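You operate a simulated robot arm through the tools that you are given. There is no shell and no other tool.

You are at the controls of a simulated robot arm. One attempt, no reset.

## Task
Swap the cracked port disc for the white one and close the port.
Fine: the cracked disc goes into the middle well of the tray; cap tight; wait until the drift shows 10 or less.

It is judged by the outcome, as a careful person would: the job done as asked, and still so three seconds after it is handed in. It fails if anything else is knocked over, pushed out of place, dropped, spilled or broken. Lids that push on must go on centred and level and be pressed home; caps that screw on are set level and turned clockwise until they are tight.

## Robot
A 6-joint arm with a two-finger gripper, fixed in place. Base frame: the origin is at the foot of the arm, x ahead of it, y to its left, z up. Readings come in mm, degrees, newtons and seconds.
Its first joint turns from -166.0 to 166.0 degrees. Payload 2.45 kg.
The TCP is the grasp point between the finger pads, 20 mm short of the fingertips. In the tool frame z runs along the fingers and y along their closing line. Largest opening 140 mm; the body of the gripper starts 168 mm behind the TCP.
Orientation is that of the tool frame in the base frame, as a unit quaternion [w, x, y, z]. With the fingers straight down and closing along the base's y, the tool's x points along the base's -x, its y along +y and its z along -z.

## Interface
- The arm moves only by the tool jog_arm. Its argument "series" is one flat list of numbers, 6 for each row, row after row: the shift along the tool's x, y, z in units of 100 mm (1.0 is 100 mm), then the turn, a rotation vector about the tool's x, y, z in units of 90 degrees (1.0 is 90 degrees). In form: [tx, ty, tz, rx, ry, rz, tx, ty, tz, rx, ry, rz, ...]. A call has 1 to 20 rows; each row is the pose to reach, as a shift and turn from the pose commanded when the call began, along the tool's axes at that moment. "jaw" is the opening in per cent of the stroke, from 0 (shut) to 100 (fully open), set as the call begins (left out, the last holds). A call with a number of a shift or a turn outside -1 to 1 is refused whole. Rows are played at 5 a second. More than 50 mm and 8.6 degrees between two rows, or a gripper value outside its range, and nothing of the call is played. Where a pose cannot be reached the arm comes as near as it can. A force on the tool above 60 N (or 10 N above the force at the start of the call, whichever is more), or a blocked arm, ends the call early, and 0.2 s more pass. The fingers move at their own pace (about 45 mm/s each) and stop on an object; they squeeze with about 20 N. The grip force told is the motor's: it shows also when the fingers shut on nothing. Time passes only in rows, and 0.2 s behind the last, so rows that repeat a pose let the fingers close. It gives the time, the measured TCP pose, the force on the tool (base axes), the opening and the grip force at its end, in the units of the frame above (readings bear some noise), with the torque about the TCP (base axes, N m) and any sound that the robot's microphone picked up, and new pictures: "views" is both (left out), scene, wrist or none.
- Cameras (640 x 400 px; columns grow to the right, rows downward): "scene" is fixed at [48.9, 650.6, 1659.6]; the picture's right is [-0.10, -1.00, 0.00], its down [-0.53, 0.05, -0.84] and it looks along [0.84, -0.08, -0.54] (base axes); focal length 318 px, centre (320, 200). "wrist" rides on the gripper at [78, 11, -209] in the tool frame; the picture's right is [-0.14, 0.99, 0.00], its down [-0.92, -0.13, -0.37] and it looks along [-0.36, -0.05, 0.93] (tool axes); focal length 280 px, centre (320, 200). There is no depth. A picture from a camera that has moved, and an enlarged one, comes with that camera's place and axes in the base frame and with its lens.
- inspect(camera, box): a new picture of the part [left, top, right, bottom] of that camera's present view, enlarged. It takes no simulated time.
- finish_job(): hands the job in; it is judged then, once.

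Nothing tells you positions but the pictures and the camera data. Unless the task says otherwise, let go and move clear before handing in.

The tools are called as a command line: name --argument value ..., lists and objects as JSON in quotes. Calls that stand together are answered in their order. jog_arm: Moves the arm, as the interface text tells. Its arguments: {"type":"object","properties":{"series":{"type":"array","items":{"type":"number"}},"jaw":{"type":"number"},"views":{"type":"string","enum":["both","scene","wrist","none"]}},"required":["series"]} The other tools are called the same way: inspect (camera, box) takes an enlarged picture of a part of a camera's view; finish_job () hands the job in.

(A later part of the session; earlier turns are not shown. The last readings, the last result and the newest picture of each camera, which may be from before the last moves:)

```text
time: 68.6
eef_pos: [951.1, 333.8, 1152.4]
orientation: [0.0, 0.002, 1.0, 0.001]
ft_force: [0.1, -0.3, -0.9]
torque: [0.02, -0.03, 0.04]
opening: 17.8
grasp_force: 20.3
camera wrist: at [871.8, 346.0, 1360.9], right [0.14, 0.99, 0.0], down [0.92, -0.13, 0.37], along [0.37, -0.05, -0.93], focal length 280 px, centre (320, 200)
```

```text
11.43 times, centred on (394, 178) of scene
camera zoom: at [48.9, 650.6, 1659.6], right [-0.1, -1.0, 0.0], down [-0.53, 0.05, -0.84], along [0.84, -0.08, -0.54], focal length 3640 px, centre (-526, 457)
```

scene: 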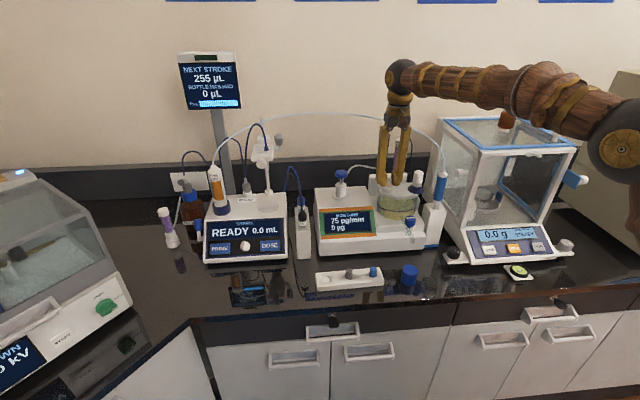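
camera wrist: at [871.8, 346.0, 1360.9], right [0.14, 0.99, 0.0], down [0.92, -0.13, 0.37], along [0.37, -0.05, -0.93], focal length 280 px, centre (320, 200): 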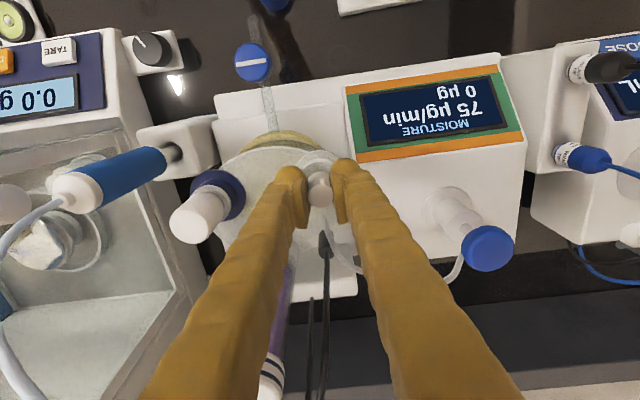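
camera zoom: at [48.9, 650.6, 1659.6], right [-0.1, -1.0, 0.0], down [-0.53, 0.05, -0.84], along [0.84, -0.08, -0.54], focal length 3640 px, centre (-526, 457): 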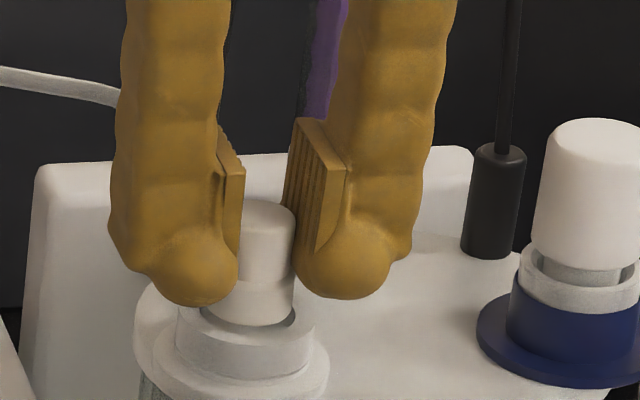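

The disc is right above the recess and centred. I'll lower it in small steps until it seats.

jog_arm --series '[0, 0, 0.02, 0, 0, 0, 0, 0, 0.04, 0, 0, 0, 0, 0, 0.05, 0, 0, 0]' --views "none"

jog_arm --series '[0, 0, 0.01, 0, 0, 0, 0, 0, 0.02, 0, 0, 0]' --views "none"

jog_arm --series '[0, 0, 0.01, 0, 0, 0]' --views "none"

inspect --camera "scene" --box '[370, 160, 418, 195]'

```text
time: 69.4
eef_pos: [949.5, 333.3, 1146.4]
orientation: [0.001, 0.001, 1.0, 0.001]
ft_force: [-0.3, 0.3, -0.4]
torque: [-0.02, -0.01, -0.03]
opening: 17.6
grasp_force: 20.5
```

```text
time: 70.0
eef_pos: [949.5, 334.9, 1145.6]
orientation: [0.001, 0.001, 1.0, 0.002]
ft_force: [0.4, 0.1, 0.5]
torque: [-0.02, 0.02, -0.01]
opening: 17.4
grasp_force: 19.2
```

```text
time: 70.4
eef_pos: [949.5, 334.7, 1144.4]
orientation: [0.002, 0.001, 1.0, 0.001]
ft_force: [-0.7, 0.3, -0.1]
torque: [-0.01, -0.02, -0.01]
opening: 17.7
grasp_force: 19.9
```

```text
11.43 times, centred on (394, 178) of scene
camera zoom: at [48.9, 650.6, 1659.6], right [-0.1, -1.0, 0.0], down [-0.53, 0.05, -0.84], along [0.84, -0.08, -0.54], focal length 3640 px, centre (-526, 457)
```

zoom: 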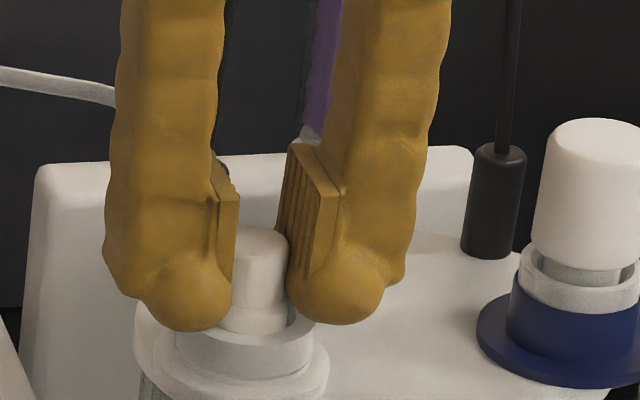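

No contact yet and the disc is entering the recess. A few more 1 mm steps.

jog_arm --series '[0, 0, 0.01, 0, 0, 0]' --views "none"

jog_arm --series '[0, 0, 0.01, 0, 0, 0]' --views "none"

```text
time: 70.8
eef_pos: [950.4, 334.6, 1143.8]
orientation: [0.002, 0.001, 1.0, 0.001]
ft_force: [-1.3, -0.4, 4.2]
torque: [-0.03, 0.03, 0.01]
opening: 17.8
grasp_force: 20.0
```

```text
time: 71.2
eef_pos: [949.1, 335.1, 1144.6]
orientation: [0.0, 0.002, 1.0, 0.001]
ft_force: [-1.2, 0.8, 14.7]
torque: [0.03, 0.05, -0.01]
opening: 17.2
grasp_force: 19.6
```

It seated at exactly the height the old disc sat (about 15 N of contact). I'll open the jaw and rise.

jog_arm --series '[0, 0, -0.008, 0, 0, 0, 0, 0, -0.008, 0, 0, 0]' --views "none"

jog_arm --series '[0, 0, 0, 0, 0, 0, 0, 0, 0, 0, 0, 0, 0, 0, 0, 0, 0, 0]' --jaw 29 --views "none"

jog_arm --series '[0, 0, -0.1, 0, 0, 0, 0, 0, -0.3, 0, 0, 0, 0, 0, -0.55, 0, 0, 0, 0, 0, -0.8, 0, 0, 0]'

inspect --camera "scene" --box '[370, 160, 418, 195]'

inspect --camera "wrist" --box '[260, 110, 380, 190]'

```text
time: 71.8
eef_pos: [950.5, 335.7, 1142.8]
orientation: [0.001, 0.002, 1.0, 0.002]
ft_force: [0.5, -0.4, 13.9]
torque: [0.05, -0.02, -0.02]
opening: 17.5
grasp_force: 20.0
```

```text
time: 72.6
eef_pos: [949.7, 335.7, 1144.0]
orientation: [-0.001, 0.0, 1.0, 0.001]
ft_force: [-0.4, 0.4, -0.1]
torque: [0.03, -0.04, -0.03]
opening: 40.4
grasp_force: 0.0
```

```text
time: 73.6
eef_pos: [950.9, 335.3, 1223.4]
orientation: [0.0, 0.001, 1.0, 0.001]
ft_force: [0.4, -0.5, -0.2]
torque: [-0.01, 0.01, -0.04]
opening: 40.8
grasp_force: 0.1
camera wrist: at [872.8, 346.4, 1430.9], right [0.14, 0.99, 0.0], down [0.92, -0.13, 0.37], along [0.37, -0.05, -0.93], focal length 280 px, centre (320, 200)
```

scene: 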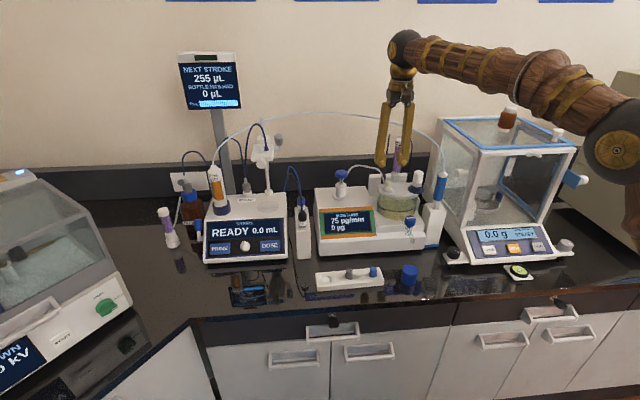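
wrist: 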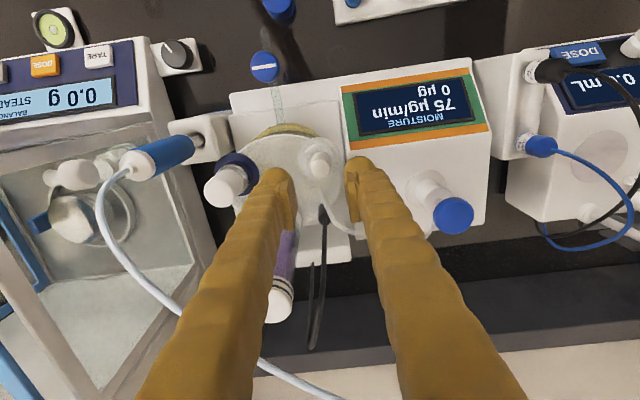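

```text
11.43 times, centred on (394, 178) of scene
camera zoom: at [48.9, 650.6, 1659.6], right [-0.1, -1.0, 0.0], down [-0.53, 0.05, -0.84], along [0.84, -0.08, -0.54], focal length 3640 px, centre (-526, 457)
```

zoom: 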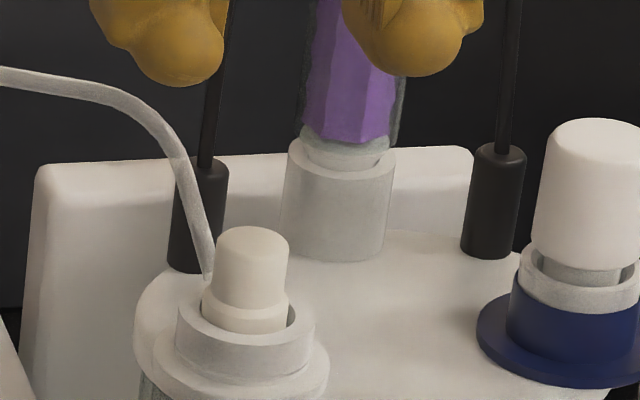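

```text
5.00 times, centred on (320, 150) of wrist
camera zoom: at [872.8, 346.4, 1430.9], right [0.14, 0.99, 0.0], down [0.92, -0.13, 0.37], along [0.37, -0.05, -0.93], focal length 1402 px, centre (320, 450)
```

zoom: 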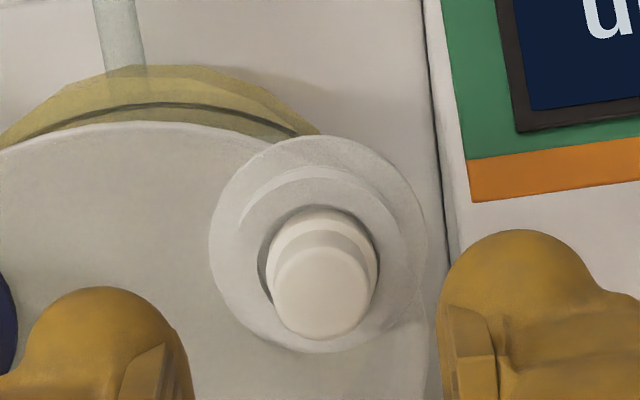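

The white disc is seated level in the recess. Next I'll fetch the cap from the bench, opening the jaw to 66 mm on the way.

jog_arm --series '[0.25, -0.04, 0, 0, 0, 0, 0.5, -0.08, 0, 0, 0, 0, 0.75, -0.12, 0, 0, 0, 0, 1.0, -0.16, 0, 0, 0, 0]' --jaw 50 --views "none"

jog_arm --series '[0.25, -0.04, 0.15, 0, 0, 0, 0.5, -0.08, 0.35, 0, 0, 0, 0.75, -0.12, 0.6, 0, 0, 0, 1.0, -0.16, 0.9, 0, 0, 0]' --views "none"

jog_arm --series '[0.06, -0.01, 0.3, 0, 0, 0, 0.118, -0.022, 0.6, 0, 0, 0, 0.118, -0.022, 1.0, 0, 0, 0]'

inspect --camera "wrist" --box '[220, 100, 420, 225]'

```text
time: 74.6
eef_pos: [849.3, 318.5, 1222.6]
orientation: [0.0, 0.0, 1.0, 0.0]
ft_force: [-0.3, 0.1, -0.6]
torque: [0.0, 0.04, 0.01]
opening: 69.8
grasp_force: 0.1
```

```text
time: 75.6
eef_pos: [747.7, 302.6, 1133.0]
orientation: [0.002, 0.0, 1.0, 0.001]
ft_force: [-0.3, -0.7, -0.1]
torque: [-0.01, -0.01, 0.0]
opening: 69.8
grasp_force: 0.2
```

```text
time: 76.4
eef_pos: [738.7, 299.9, 1034.3]
orientation: [0.001, 0.001, 1.0, 0.0]
ft_force: [0.1, -0.1, 0.6]
torque: [-0.02, 0.01, -0.02]
opening: 69.7
grasp_force: 0.1
camera wrist: at [660.6, 311.0, 1241.2], right [0.14, 0.99, 0.0], down [0.92, -0.13, 0.37], along [0.37, -0.05, -0.93], focal length 280 px, centre (320, 200)
```

scene: 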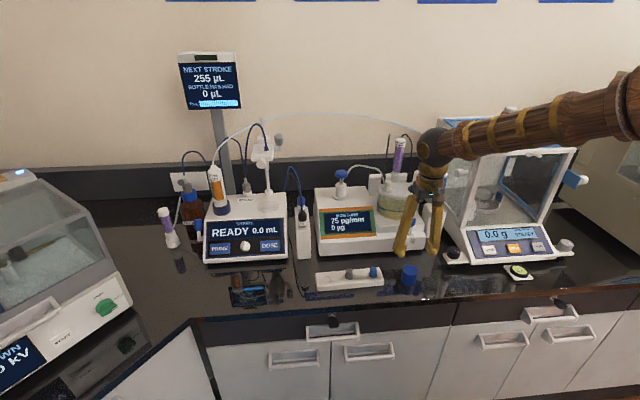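
wrist: 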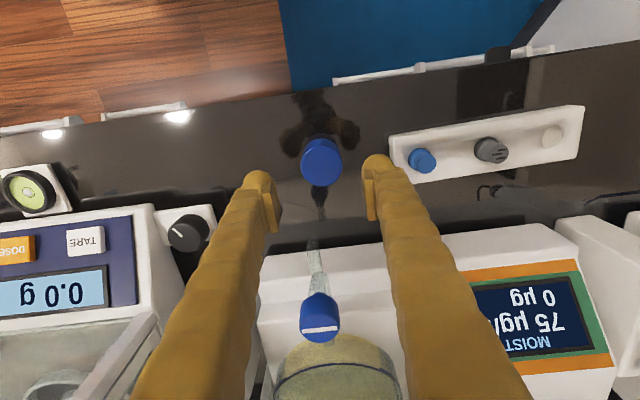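

```text
3.20 times, centred on (320, 162) of wrist
camera zoom: at [660.6, 311.0, 1241.2], right [0.14, 0.99, 0.0], down [0.92, -0.13, 0.37], along [0.37, -0.05, -0.93], focal length 897 px, centre (320, 320)
```

zoom: 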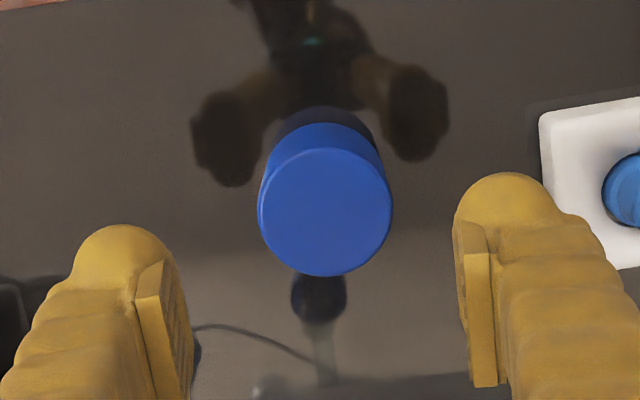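

The cap sits about 1–2 mm off the tool axis. I'll correct and descend around it, then close.

jog_arm --series '[0.008, 0.015, 0.3, 0, 0, 0, 0.008, 0.015, 0.6, 0, 0, 0, 0.008, 0.015, 0.85, 0, 0, 0, 0.008, 0.015, 1.0, 0, 0, 0]' --views "wrist"

inspect --camera "wrist" --box '[240, 130, 400, 230]'

inspect --camera "scene" --box '[370, 235, 450, 295]'

```text
time: 77.4
eef_pos: [736.5, 302.2, 934.2]
orientation: [0.0, 0.001, 1.0, 0.0]
ft_force: [-0.2, -0.1, -0.9]
torque: [-0.01, -0.01, 0.02]
opening: 70.1
grasp_force: 0.1
camera wrist: at [658.7, 314.1, 1140.7], right [0.14, 0.99, 0.0], down [0.92, -0.13, 0.37], along [0.37, -0.05, -0.93], focal length 280 px, centre (320, 200)
```

wrist: 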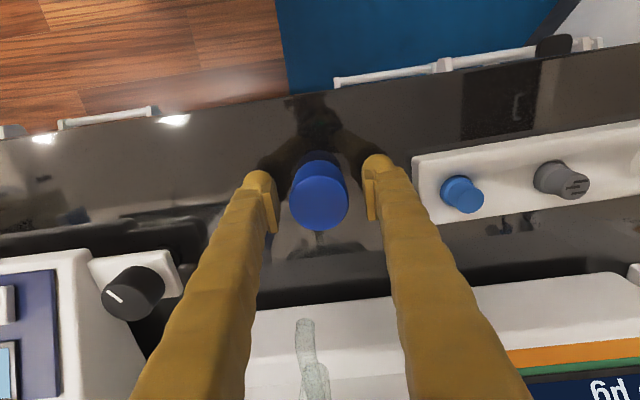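

```text
4.00 times, centred on (320, 180) of wrist
camera zoom: at [658.7, 314.1, 1140.7], right [0.14, 0.99, 0.0], down [0.92, -0.13, 0.37], along [0.37, -0.05, -0.93], focal length 1122 px, centre (320, 280)
```

zoom: 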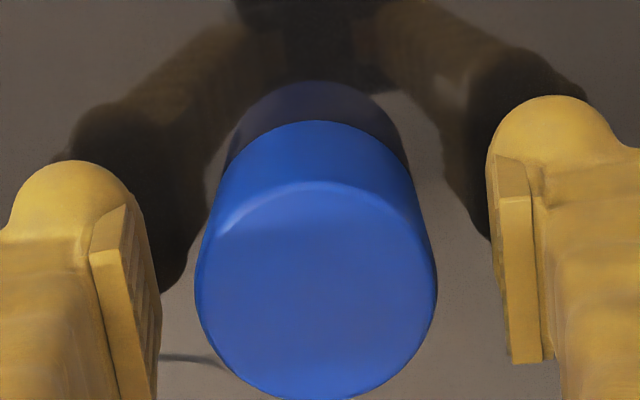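

```text
6.67 times, centred on (410, 265) of scene
camera zoom: at [48.9, 650.6, 1659.6], right [-0.1, -1.0, 0.0], down [-0.53, 0.05, -0.84], along [0.84, -0.08, -0.54], focal length 2123 px, centre (-280, -233)
```

zoom: 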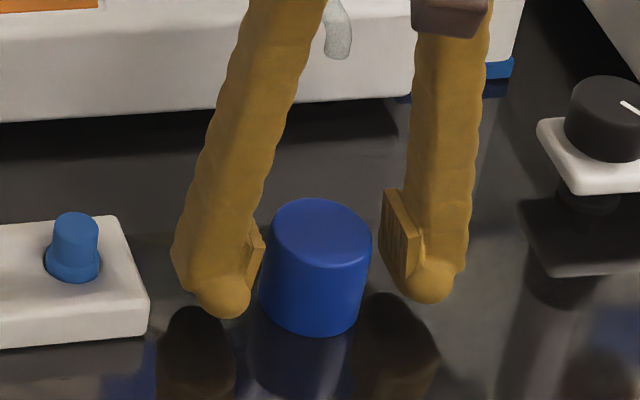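

The fingers straddle the cap with gaps both sides. I'll lower the last 3 mm and close the jaw on it.

jog_arm --series '[0, -0.003, 0.028, 0, 0, 0]' --views "none"

jog_arm --series '[0, 0, 0, 0, 0, 0, 0, 0, 0, 0, 0, 0, 0, 0, 0, 0, 0, 0, 0, 0, 0, 0, 0, 0]' --jaw 0 --views "wrist"

inspect --camera "wrist" --box '[240, 130, 400, 230]'

inspect --camera "scene" --box '[370, 235, 450, 295]'

```text
time: 77.8
eef_pos: [737.4, 301.7, 929.5]
orientation: [0.0, 0.001, 1.0, 0.001]
ft_force: [-0.2, -0.6, -0.2]
torque: [0.01, 0.02, 0.02]
opening: 70.1
grasp_force: 0.0
```

```text
time: 78.8
eef_pos: [737.3, 301.5, 930.9]
orientation: [0.0, 0.001, 1.0, 0.001]
ft_force: [0.5, -0.5, 0.4]
torque: [-0.02, 0.02, -0.06]
opening: 45.1
grasp_force: 19.8
camera wrist: at [658.9, 313.6, 1137.9], right [0.14, 0.99, 0.0], down [0.92, -0.13, 0.37], along [0.37, -0.05, -0.93], focal length 280 px, centre (320, 200)
```

wrist: 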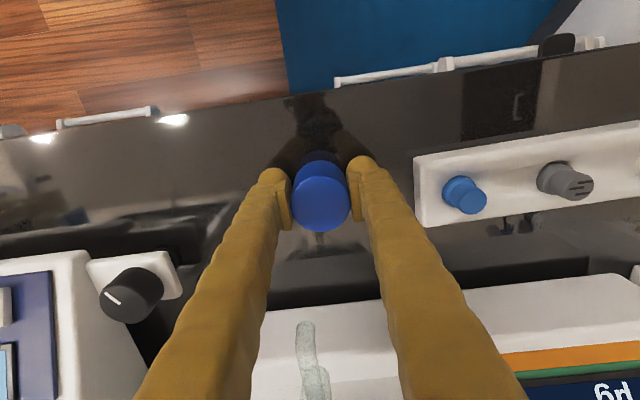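

```text
4.00 times, centred on (320, 180) of wrist
camera zoom: at [658.9, 313.6, 1137.9], right [0.14, 0.99, 0.0], down [0.92, -0.13, 0.37], along [0.37, -0.05, -0.93], focal length 1122 px, centre (320, 280)
```

zoom: 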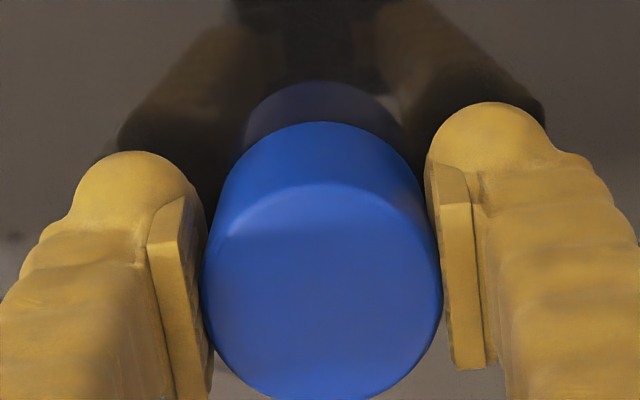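

```text
6.67 times, centred on (410, 265) of scene
camera zoom: at [48.9, 650.6, 1659.6], right [-0.1, -1.0, 0.0], down [-0.53, 0.05, -0.84], along [0.84, -0.08, -0.54], focal length 2123 px, centre (-280, -233)
```

zoom: 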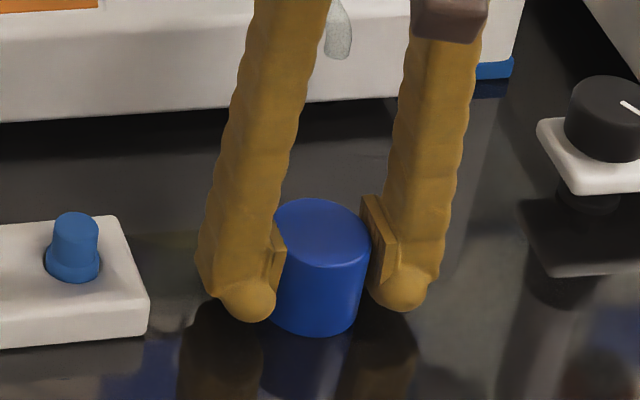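

The cap is gripped squarely at its 45 mm diameter. I'll lift it and carry it back over the port.

jog_arm --series '[0, 0, -0.1, 0, 0, 0, 0, 0, -0.3, 0, 0, 0, 0, 0, -0.65, 0, 0, 0, 0, 0, -1.0, 0, 0, 0]' --views "none"

jog_arm --series '[0, 0, -0.35, 0, 0, 0, 0, 0, -0.7, 0, 0, 0, 0, 0, -1.0, 0, 0, 0]' --views "none"

jog_arm --series '[-0.2, 0.03, -0.35, 0, 0, 0, -0.5, 0.08, -0.7, 0, 0, 0, -0.8, 0.13, -0.95, 0, 0, 0, -1.0, 0.16, -0.95, 0, 0, 0]' --views "none"

jog_arm --series '[-0.25, 0.04, 0, 0, 0, 0, -0.5, 0.08, 0, 0, 0, 0, -0.75, 0.12, 0, 0, 0, 0, -1.0, 0.16, 0, 0, 0, 0]'

```text
time: 79.8
eef_pos: [737.1, 301.3, 1030.4]
orientation: [0.0, 0.002, 1.0, 0.001]
ft_force: [-0.5, 1.0, 0.1]
torque: [0.0, 0.0, 0.0]
opening: 45.0
grasp_force: 20.0
```

```text
time: 80.6
eef_pos: [737.6, 304.2, 1131.6]
orientation: [0.0, 0.001, 1.0, 0.0]
ft_force: [-0.5, -0.5, 0.6]
torque: [0.01, 0.03, -0.02]
opening: 45.1
grasp_force: 19.9
```

```text
time: 81.6
eef_pos: [839.2, 319.3, 1227.0]
orientation: [0.0, 0.001, 1.0, 0.001]
ft_force: [-0.1, -1.1, -0.1]
torque: [0.06, -0.01, -0.01]
opening: 45.1
grasp_force: 20.9
```

```text
time: 82.6
eef_pos: [937.4, 332.1, 1225.6]
orientation: [0.002, 0.001, 1.0, 0.001]
ft_force: [-0.6, 0.9, 0.2]
torque: [0.01, -0.04, 0.0]
opening: 45.0
grasp_force: 20.3
camera wrist: at [859.2, 344.5, 1433.3], right [0.14, 0.99, 0.0], down [0.92, -0.13, 0.37], along [0.37, -0.05, -0.93], focal length 280 px, centre (320, 200)
```

scene: 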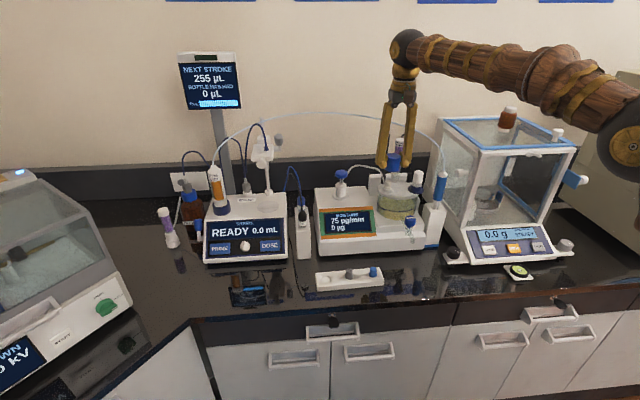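
wrist: 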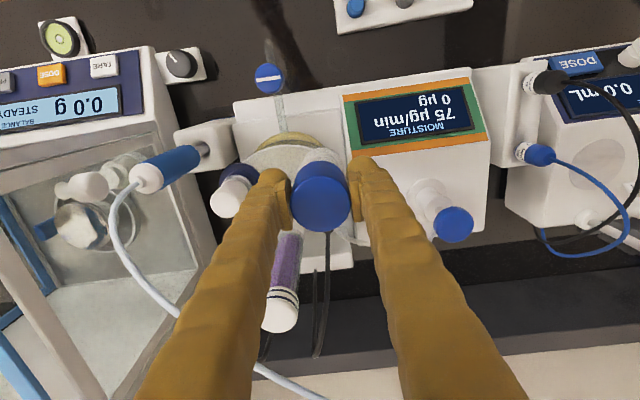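

The cap is over the cell, about 13 mm short of the port axis. I'll close that distance and pre-rotate counterclockwise about 85° so there is a long clockwise range for tightening.

jog_arm --series '[-0.07, 0.005, 0, 0, 0, 0, -0.128, 0.01, 0, 0, 0, 0]' --views "both"

inspect --camera "scene" --box '[365, 140, 429, 200]'

inspect --camera "wrist" --box '[250, 110, 390, 220]'

```text
time: 83.2
eef_pos: [949.8, 334.0, 1225.2]
orientation: [0.001, 0.001, 1.0, 0.002]
ft_force: [0.1, 0.2, 0.4]
torque: [0.03, 0.01, 0.03]
opening: 45.2
grasp_force: 20.2
camera wrist: at [871.1, 345.3, 1432.9], right [0.14, 0.99, 0.0], down [0.92, -0.13, 0.37], along [0.37, -0.05, -0.93], focal length 280 px, centre (320, 200)
```

scene: 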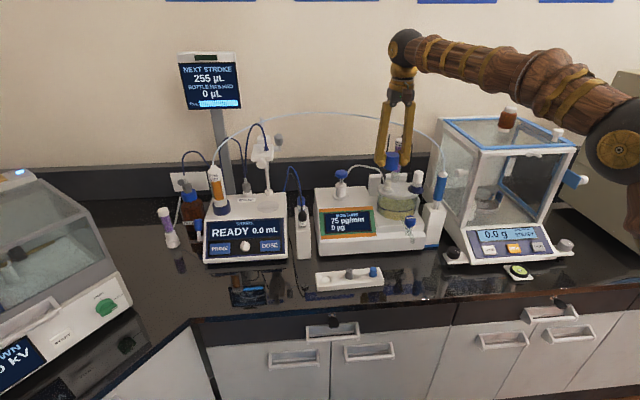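
wrist: 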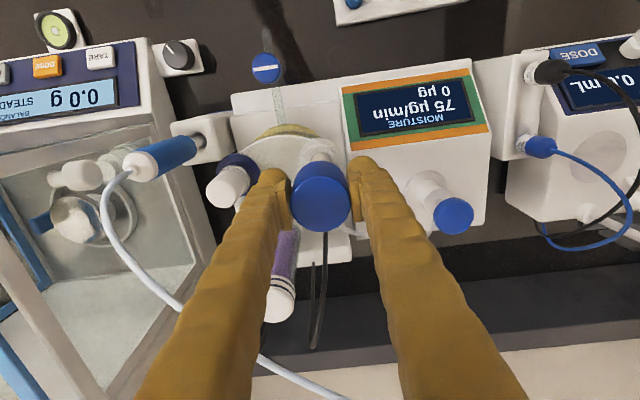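

```text
6.67 times, centred on (397, 170) of scene
camera zoom: at [48.9, 650.6, 1659.6], right [-0.1, -1.0, 0.0], down [-0.53, 0.05, -0.84], along [0.84, -0.08, -0.54], focal length 2123 px, centre (-193, 400)
```

zoom: 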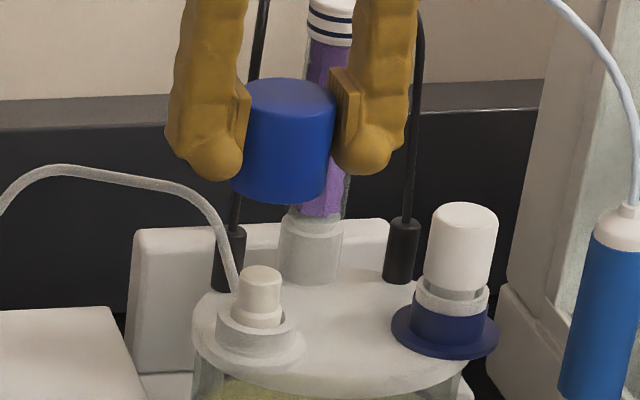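

```text
3.64 times, centred on (320, 165) of wrist
camera zoom: at [871.1, 345.3, 1432.9], right [0.14, 0.99, 0.0], down [0.92, -0.13, 0.37], along [0.37, -0.05, -0.93], focal length 1020 px, centre (320, 327)
```

zoom: 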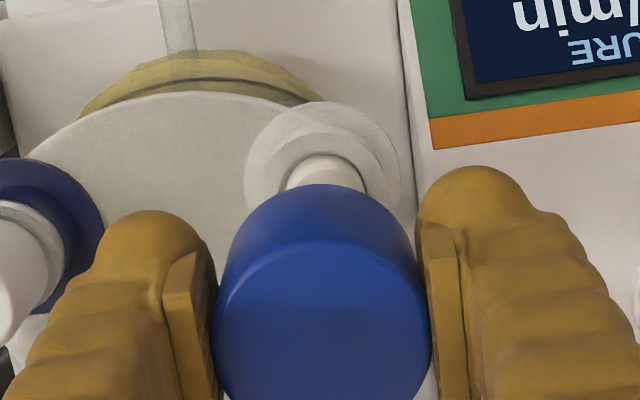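

I'll zoom in on the neck below the cap to refine the alignment.

inspect --camera "wrist" --box '[290, 130, 354, 170]'

inspect --camera "scene" --box '[376, 145, 416, 200]'

```text
10.00 times, centred on (322, 150) of wrist
camera zoom: at [871.1, 345.3, 1432.9], right [0.14, 0.99, 0.0], down [0.92, -0.13, 0.37], along [0.37, -0.05, -0.93], focal length 2804 px, centre (300, 700)
```

zoom: 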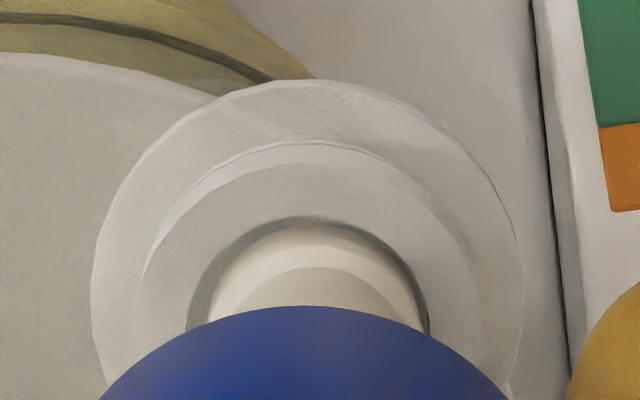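

```text
7.27 times, centred on (396, 172) of scene
camera zoom: at [48.9, 650.6, 1659.6], right [-0.1, -1.0, 0.0], down [-0.53, 0.05, -0.84], along [0.84, -0.08, -0.54], focal length 2316 px, centre (-233, 400)
```

zoom: 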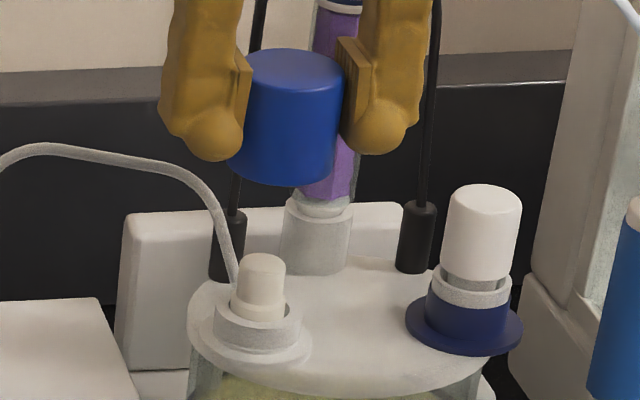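

The neck axis is about 0.8 mm to the left of the cap. I'll shift by that and pre-rotate counterclockwise.

jog_arm --series '[0, 0.008, 0, 0, 0, -0.05, 0, 0.008, 0, 0, 0, -0.14, 0, 0.008, 0, 0, 0, -0.23, 0, 0.008, 0, 0, 0, -0.32, 0, 0.008, 0, 0, 0, -0.41, 0, 0.008, 0, 0, 0, -0.5, 0, 0.008, 0, 0, 0, -0.59, 0, 0.008, 0, 0, 0, -0.68, 0, 0.008, 0, 0, 0, -0.77, 0, 0.008, 0, 0, 0, -0.86, 0, 0.008, 0, 0, 0, -0.94]'

inspect --camera "wrist" --box '[250, 110, 390, 220]'

inspect --camera "scene" --box '[376, 145, 416, 200]'

```text
time: 85.6
eef_pos: [948.8, 335.2, 1225.8]
orientation: [0.002, -0.673, 0.74, 0.001]
ft_force: [-0.6, 0.4, -0.1]
torque: [-0.02, 0.0, 0.01]
opening: 45.3
grasp_force: 20.7
camera wrist: at [931.6, 259.5, 1433.2], right [-0.97, 0.23, 0.0], down [0.21, 0.9, 0.37], along [0.09, 0.36, -0.93], focal length 280 px, centre (320, 200)
```

scene: 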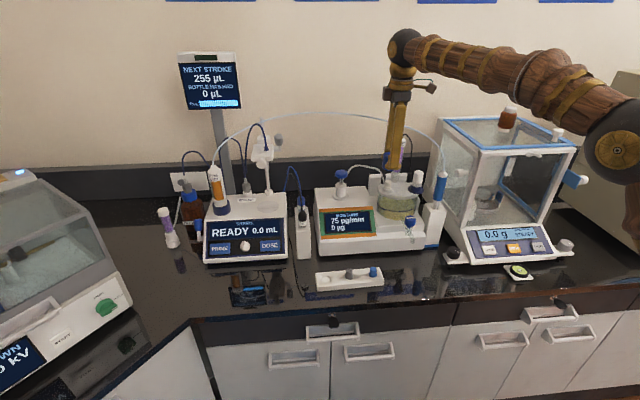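
wrist: 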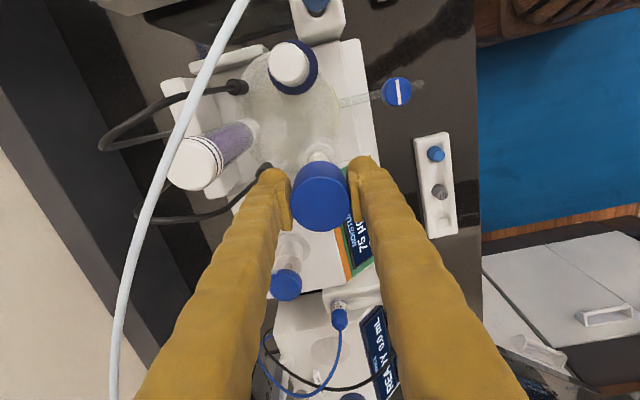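

```text
3.64 times, centred on (320, 165) of wrist
camera zoom: at [931.6, 259.5, 1433.2], right [-0.97, 0.23, 0.0], down [0.21, 0.9, 0.37], along [0.09, 0.36, -0.93], focal length 1020 px, centre (320, 327)
```

zoom: 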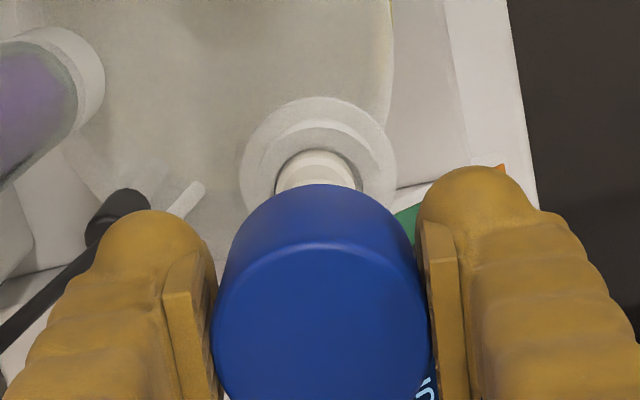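

```text
7.27 times, centred on (396, 172) of scene
camera zoom: at [48.9, 650.6, 1659.6], right [-0.1, -1.0, 0.0], down [-0.53, 0.05, -0.84], along [0.84, -0.08, -0.54], focal length 2316 px, centre (-233, 400)
```

zoom: 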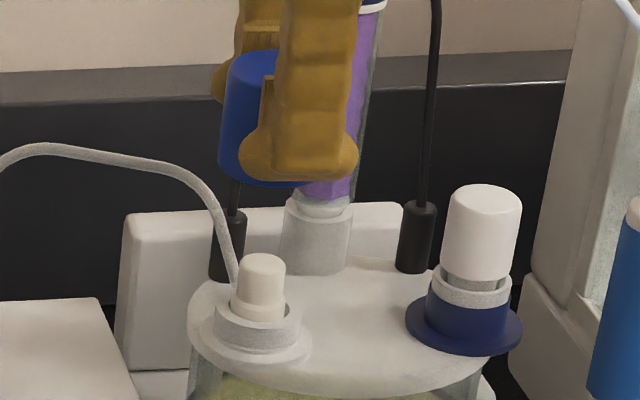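

From this side view, the neck is about 0.5 mm further forward. I'll apply that and descend to just above the neck.

jog_arm --series '[0, -0.005, 0.2, 0, 0, 0, 0, -0.005, 0.4, 0, 0, 0, 0, -0.005, 0.6, 0, 0, 0, 0, -0.005, 0.7, 0, 0, 0]'

inspect --camera "scene" --box '[376, 155, 416, 195]'

inspect --camera "wrist" --box '[250, 120, 390, 220]'

```text
time: 86.6
eef_pos: [949.5, 335.8, 1156.3]
orientation: [0.002, -0.672, 0.74, 0.001]
ft_force: [-0.2, 0.3, 0.4]
torque: [0.02, 0.03, -0.03]
opening: 45.2
grasp_force: 20.0
camera wrist: at [931.6, 260.0, 1363.0], right [-0.97, 0.23, 0.0], down [0.22, 0.9, 0.37], along [0.09, 0.36, -0.93], focal length 280 px, centre (320, 200)
```

scene: 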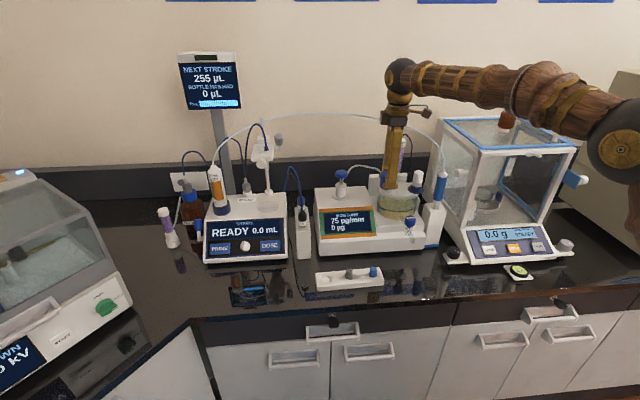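
wrist: 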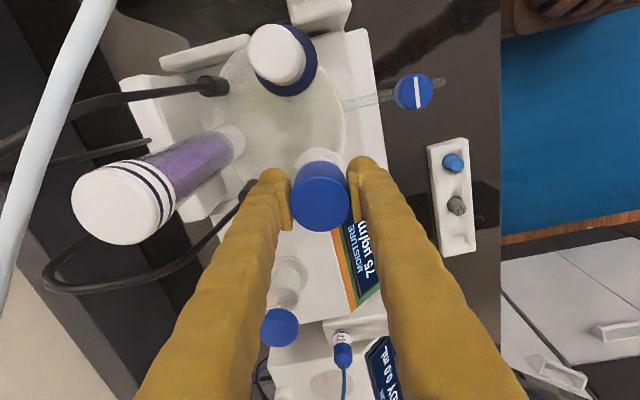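

```text
10.00 times, centred on (396, 175) of scene
camera zoom: at [48.9, 650.6, 1659.6], right [-0.1, -1.0, 0.0], down [-0.53, 0.05, -0.84], along [0.84, -0.08, -0.54], focal length 3185 px, centre (-440, 450)
```

zoom: 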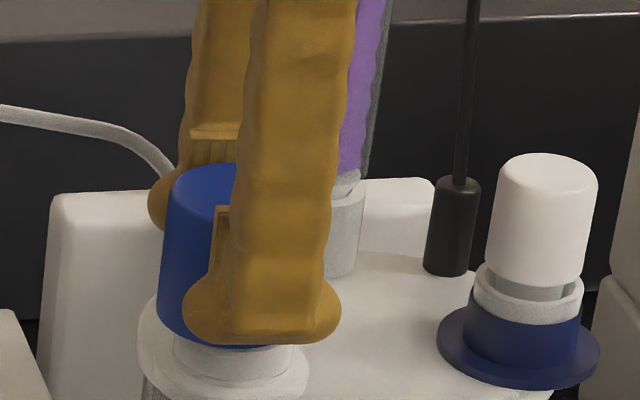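

```text
4.00 times, centred on (320, 170) of wrist
camera zoom: at [931.6, 260.0, 1363.0], right [-0.97, 0.23, 0.0], down [0.22, 0.9, 0.37], along [0.09, 0.36, -0.93], focal length 1122 px, centre (320, 320)
```

zoom: 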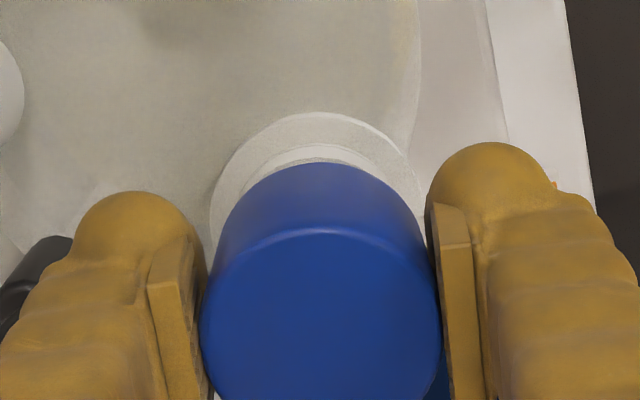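

I'll zoom in on the cap edge relative to the neck ring before final lowering.

inspect --camera "wrist" --box '[285, 140, 357, 185]'

inspect --camera "scene" --box '[386, 165, 414, 195]'

```text
8.89 times, centred on (321, 162) of wrist
camera zoom: at [931.6, 260.0, 1363.0], right [-0.97, 0.23, 0.0], down [0.22, 0.9, 0.37], along [0.09, 0.36, -0.93], focal length 2492 px, centre (311, 533)
```

zoom: 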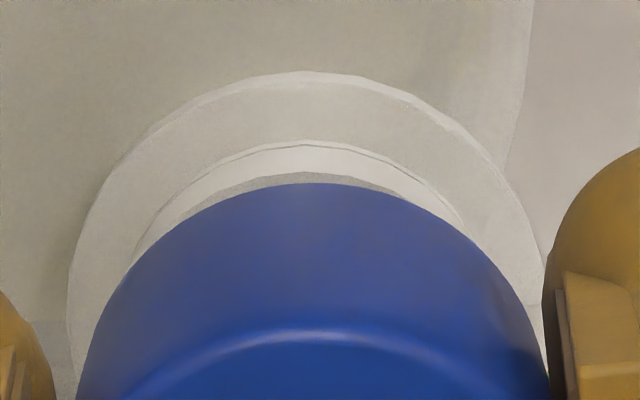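

```text
13.33 times, centred on (400, 180) of scene
camera zoom: at [48.9, 650.6, 1659.6], right [-0.1, -1.0, 0.0], down [-0.53, 0.05, -0.84], along [0.84, -0.08, -0.54], focal length 4246 px, centre (-747, 467)
```

zoom: 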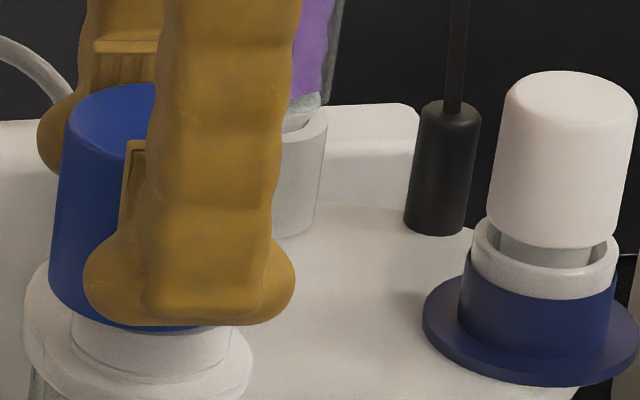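

The scene view suggests the cap may sit off-centre in y relative to the neck, so I'll look more carefully before lowering.

inspect --camera "wrist" --box '[270, 140, 370, 240]'

inspect --camera "scene" --box '[380, 168, 400, 196]'

```text
4.00 times, centred on (320, 190) of wrist
camera zoom: at [931.6, 260.0, 1363.0], right [-0.97, 0.23, 0.0], down [0.22, 0.9, 0.37], along [0.09, 0.36, -0.93], focal length 1122 px, centre (320, 240)
```

zoom: 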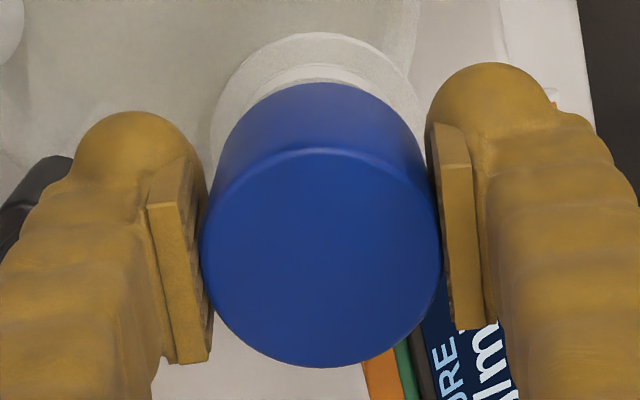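

```text
14.29 times, centred on (390, 182) of scene
camera zoom: at [48.9, 650.6, 1659.6], right [-0.1, -1.0, 0.0], down [-0.53, 0.05, -0.84], along [0.84, -0.08, -0.54], focal length 4550 px, centre (-680, 457)
```

zoom: 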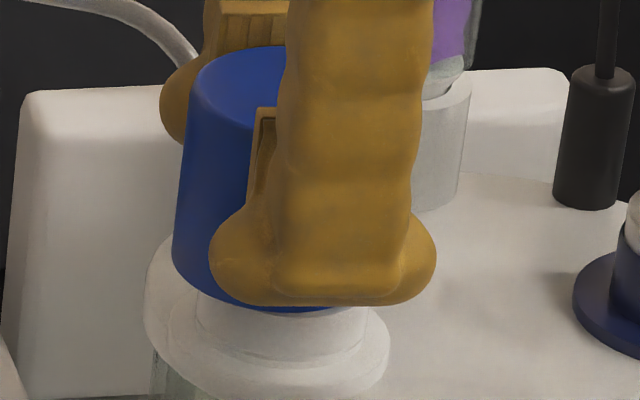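

The two views disagree about a possible few-millimetre cap offset in the grip. I'll raise clear of the disc and rotate the tool through to the opposite side so the offset shows directly in the scene view.

jog_arm --series '[0, 0, -0.2, 0, 0, 0, 0, 0, -0.4, 0, 0, 0]' --views "scene"

inspect --camera "scene" --box '[380, 155, 412, 195]'

jog_arm --series '[0, 0, 0, 0, 0, 0.09, 0, 0, 0, 0, 0, 0.18, 0, 0, 0, 0, 0, 0.27, 0, 0, 0, 0, 0, 0.36, 0, 0, 0, 0, 0, 0.45, 0, 0, 0, 0, 0, 0.54, 0, 0, 0, 0, 0, 0.63, 0, 0, 0, 0, 0, 0.72, 0, 0, 0, 0, 0, 0.81, 0, 0, 0, 0, 0, 0.9, 0, 0, 0, 0, 0, 0.94]' --views "scene"

inspect --camera "scene" --box '[380, 155, 412, 195]'

jog_arm --series '[0, 0, 0, 0, 0, 0.09, 0, 0, 0, 0, 0, 0.18, 0, 0, 0, 0, 0, 0.27, 0, 0, 0, 0, 0, 0.36, 0, 0, 0, 0, 0, 0.45, 0, 0, 0, 0, 0, 0.54, 0, 0, 0, 0, 0, 0.63, 0, 0, 0, 0, 0, 0.72, 0, 0, 0, 0, 0, 0.81, 0, 0, 0, 0, 0, 0.9, 0, 0, 0, 0, 0, 0.99]' --views "both"

inspect --camera "scene" --box '[380, 155, 412, 195]'

```text
time: 87.2
eef_pos: [948.8, 338.4, 1195.2]
orientation: [0.0, -0.672, 0.74, 0.001]
ft_force: [0.1, -0.1, 0.3]
torque: [0.0, 0.04, 0.01]
opening: 45.0
grasp_force: 19.6
```

scene: 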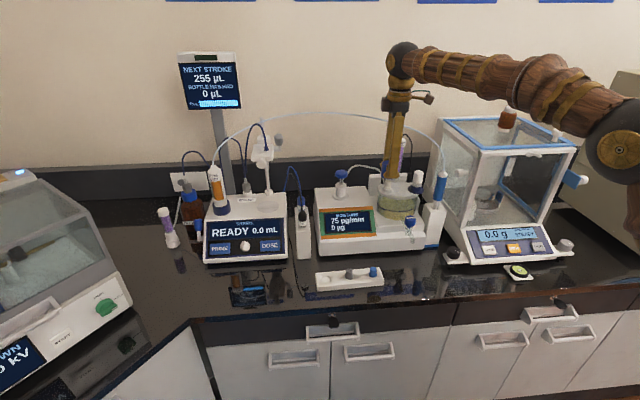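

```text
10.00 times, centred on (396, 175) of scene
camera zoom: at [48.9, 650.6, 1659.6], right [-0.1, -1.0, 0.0], down [-0.53, 0.05, -0.84], along [0.84, -0.08, -0.54], focal length 3185 px, centre (-440, 450)
```

zoom: 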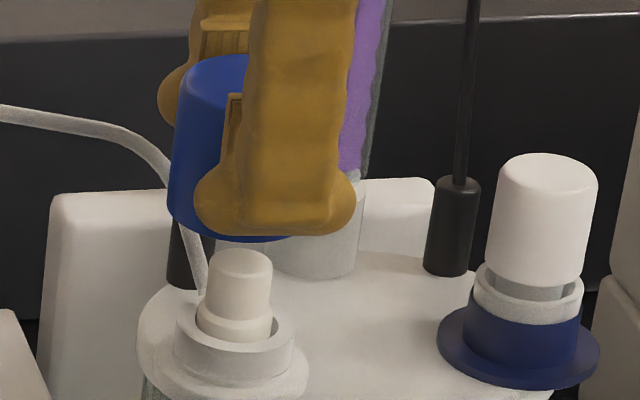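

```text
time: 89.6
eef_pos: [950.1, 336.6, 1195.1]
orientation: [0.0, 0.003, 1.0, 0.001]
ft_force: [-0.2, -0.6, -0.6]
torque: [-0.02, -0.02, 0.01]
opening: 45.3
grasp_force: 20.1
```

scene: 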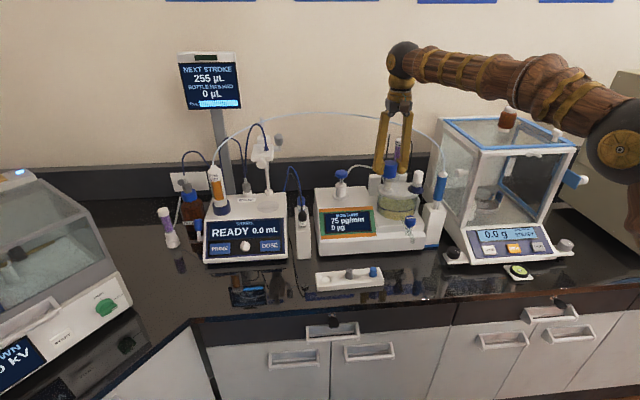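

```text
10.00 times, centred on (396, 175) of scene
camera zoom: at [48.9, 650.6, 1659.6], right [-0.1, -1.0, 0.0], down [-0.53, 0.05, -0.84], along [0.84, -0.08, -0.54], focal length 3185 px, centre (-440, 450)
```

zoom: 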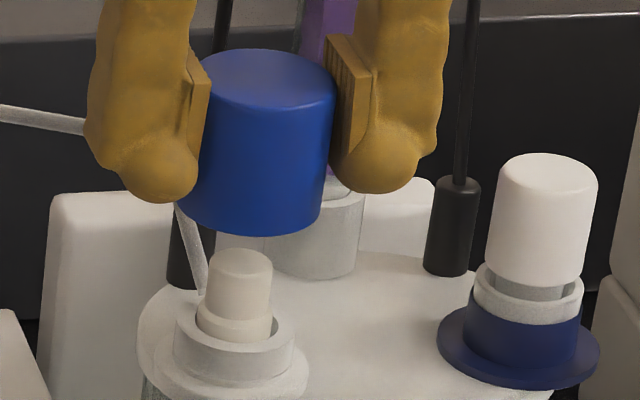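

```text
time: 92.0
eef_pos: [949.9, 335.8, 1194.7]
orientation: [0.0, 0.703, 0.711, 0.002]
ft_force: [0.1, -0.1, 0.1]
torque: [-0.02, 0.01, 0.0]
opening: 45.4
grasp_force: 20.3
camera wrist: at [960.0, 414.2, 1403.5], right [0.99, -0.13, 0.0], down [-0.12, -0.92, 0.37], along [-0.05, -0.36, -0.93], focal length 280 px, centre (320, 200)
```

scene: 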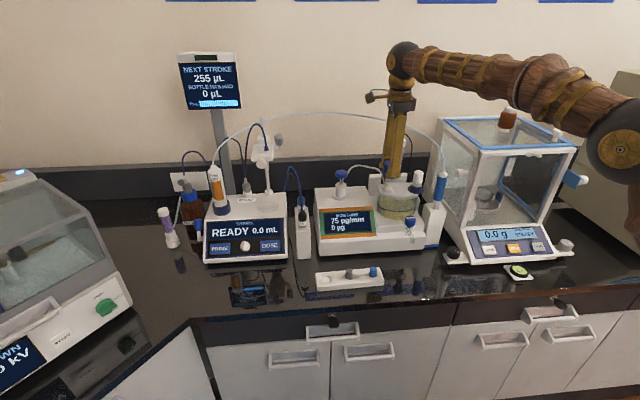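
wrist: 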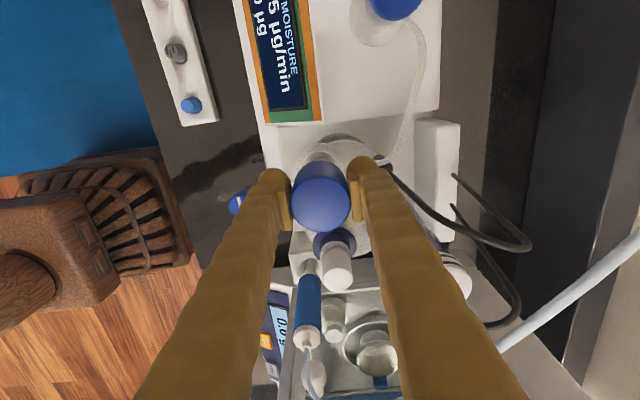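

```text
10.00 times, centred on (396, 175) of scene
camera zoom: at [48.9, 650.6, 1659.6], right [-0.1, -1.0, 0.0], down [-0.53, 0.05, -0.84], along [0.84, -0.08, -0.54], focal length 3185 px, centre (-440, 450)
```

zoom: 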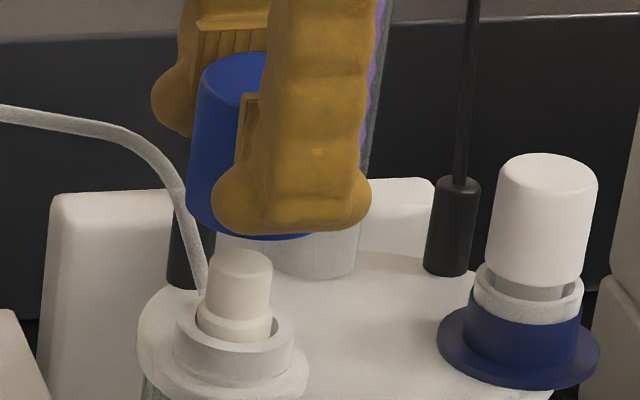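

Comparing the rotated views shows the cap is held about 3 mm forward of the tool axis (along the pad width), while y is nearly right. I'll measure the neck's x position from this side view too.

inspect --camera "wrist" --box '[285, 130, 357, 175]'

inspect --camera "wrist" --box '[265, 140, 375, 240]'

```text
8.89 times, centred on (321, 152) of wrist
camera zoom: at [960.0, 414.2, 1403.5], right [0.99, -0.13, 0.0], down [-0.12, -0.92, 0.37], along [-0.05, -0.36, -0.93], focal length 2492 px, centre (311, 622)
```

zoom: 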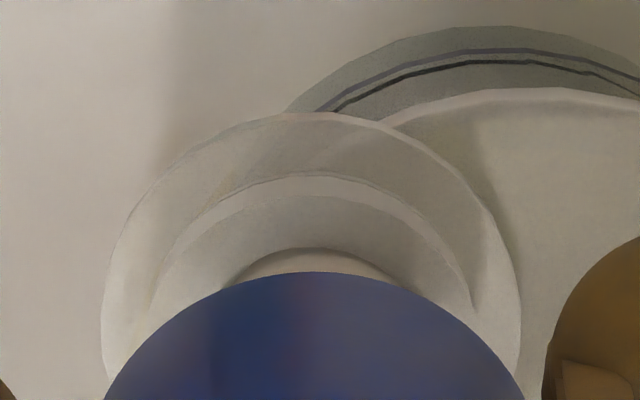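

```text
4.00 times, centred on (320, 190) of wrist
camera zoom: at [960.0, 414.2, 1403.5], right [0.99, -0.13, 0.0], down [-0.12, -0.92, 0.37], along [-0.05, -0.36, -0.93], focal length 1122 px, centre (320, 240)
```

zoom: 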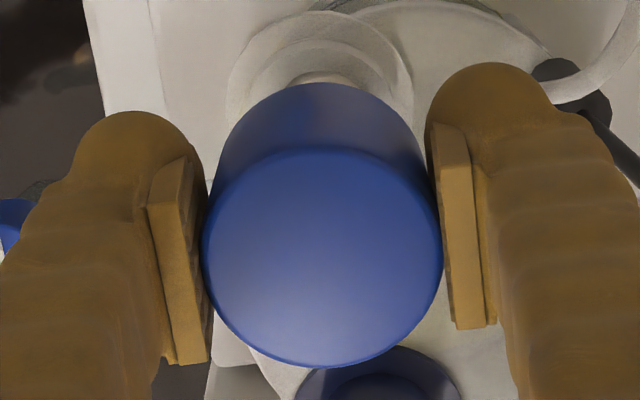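

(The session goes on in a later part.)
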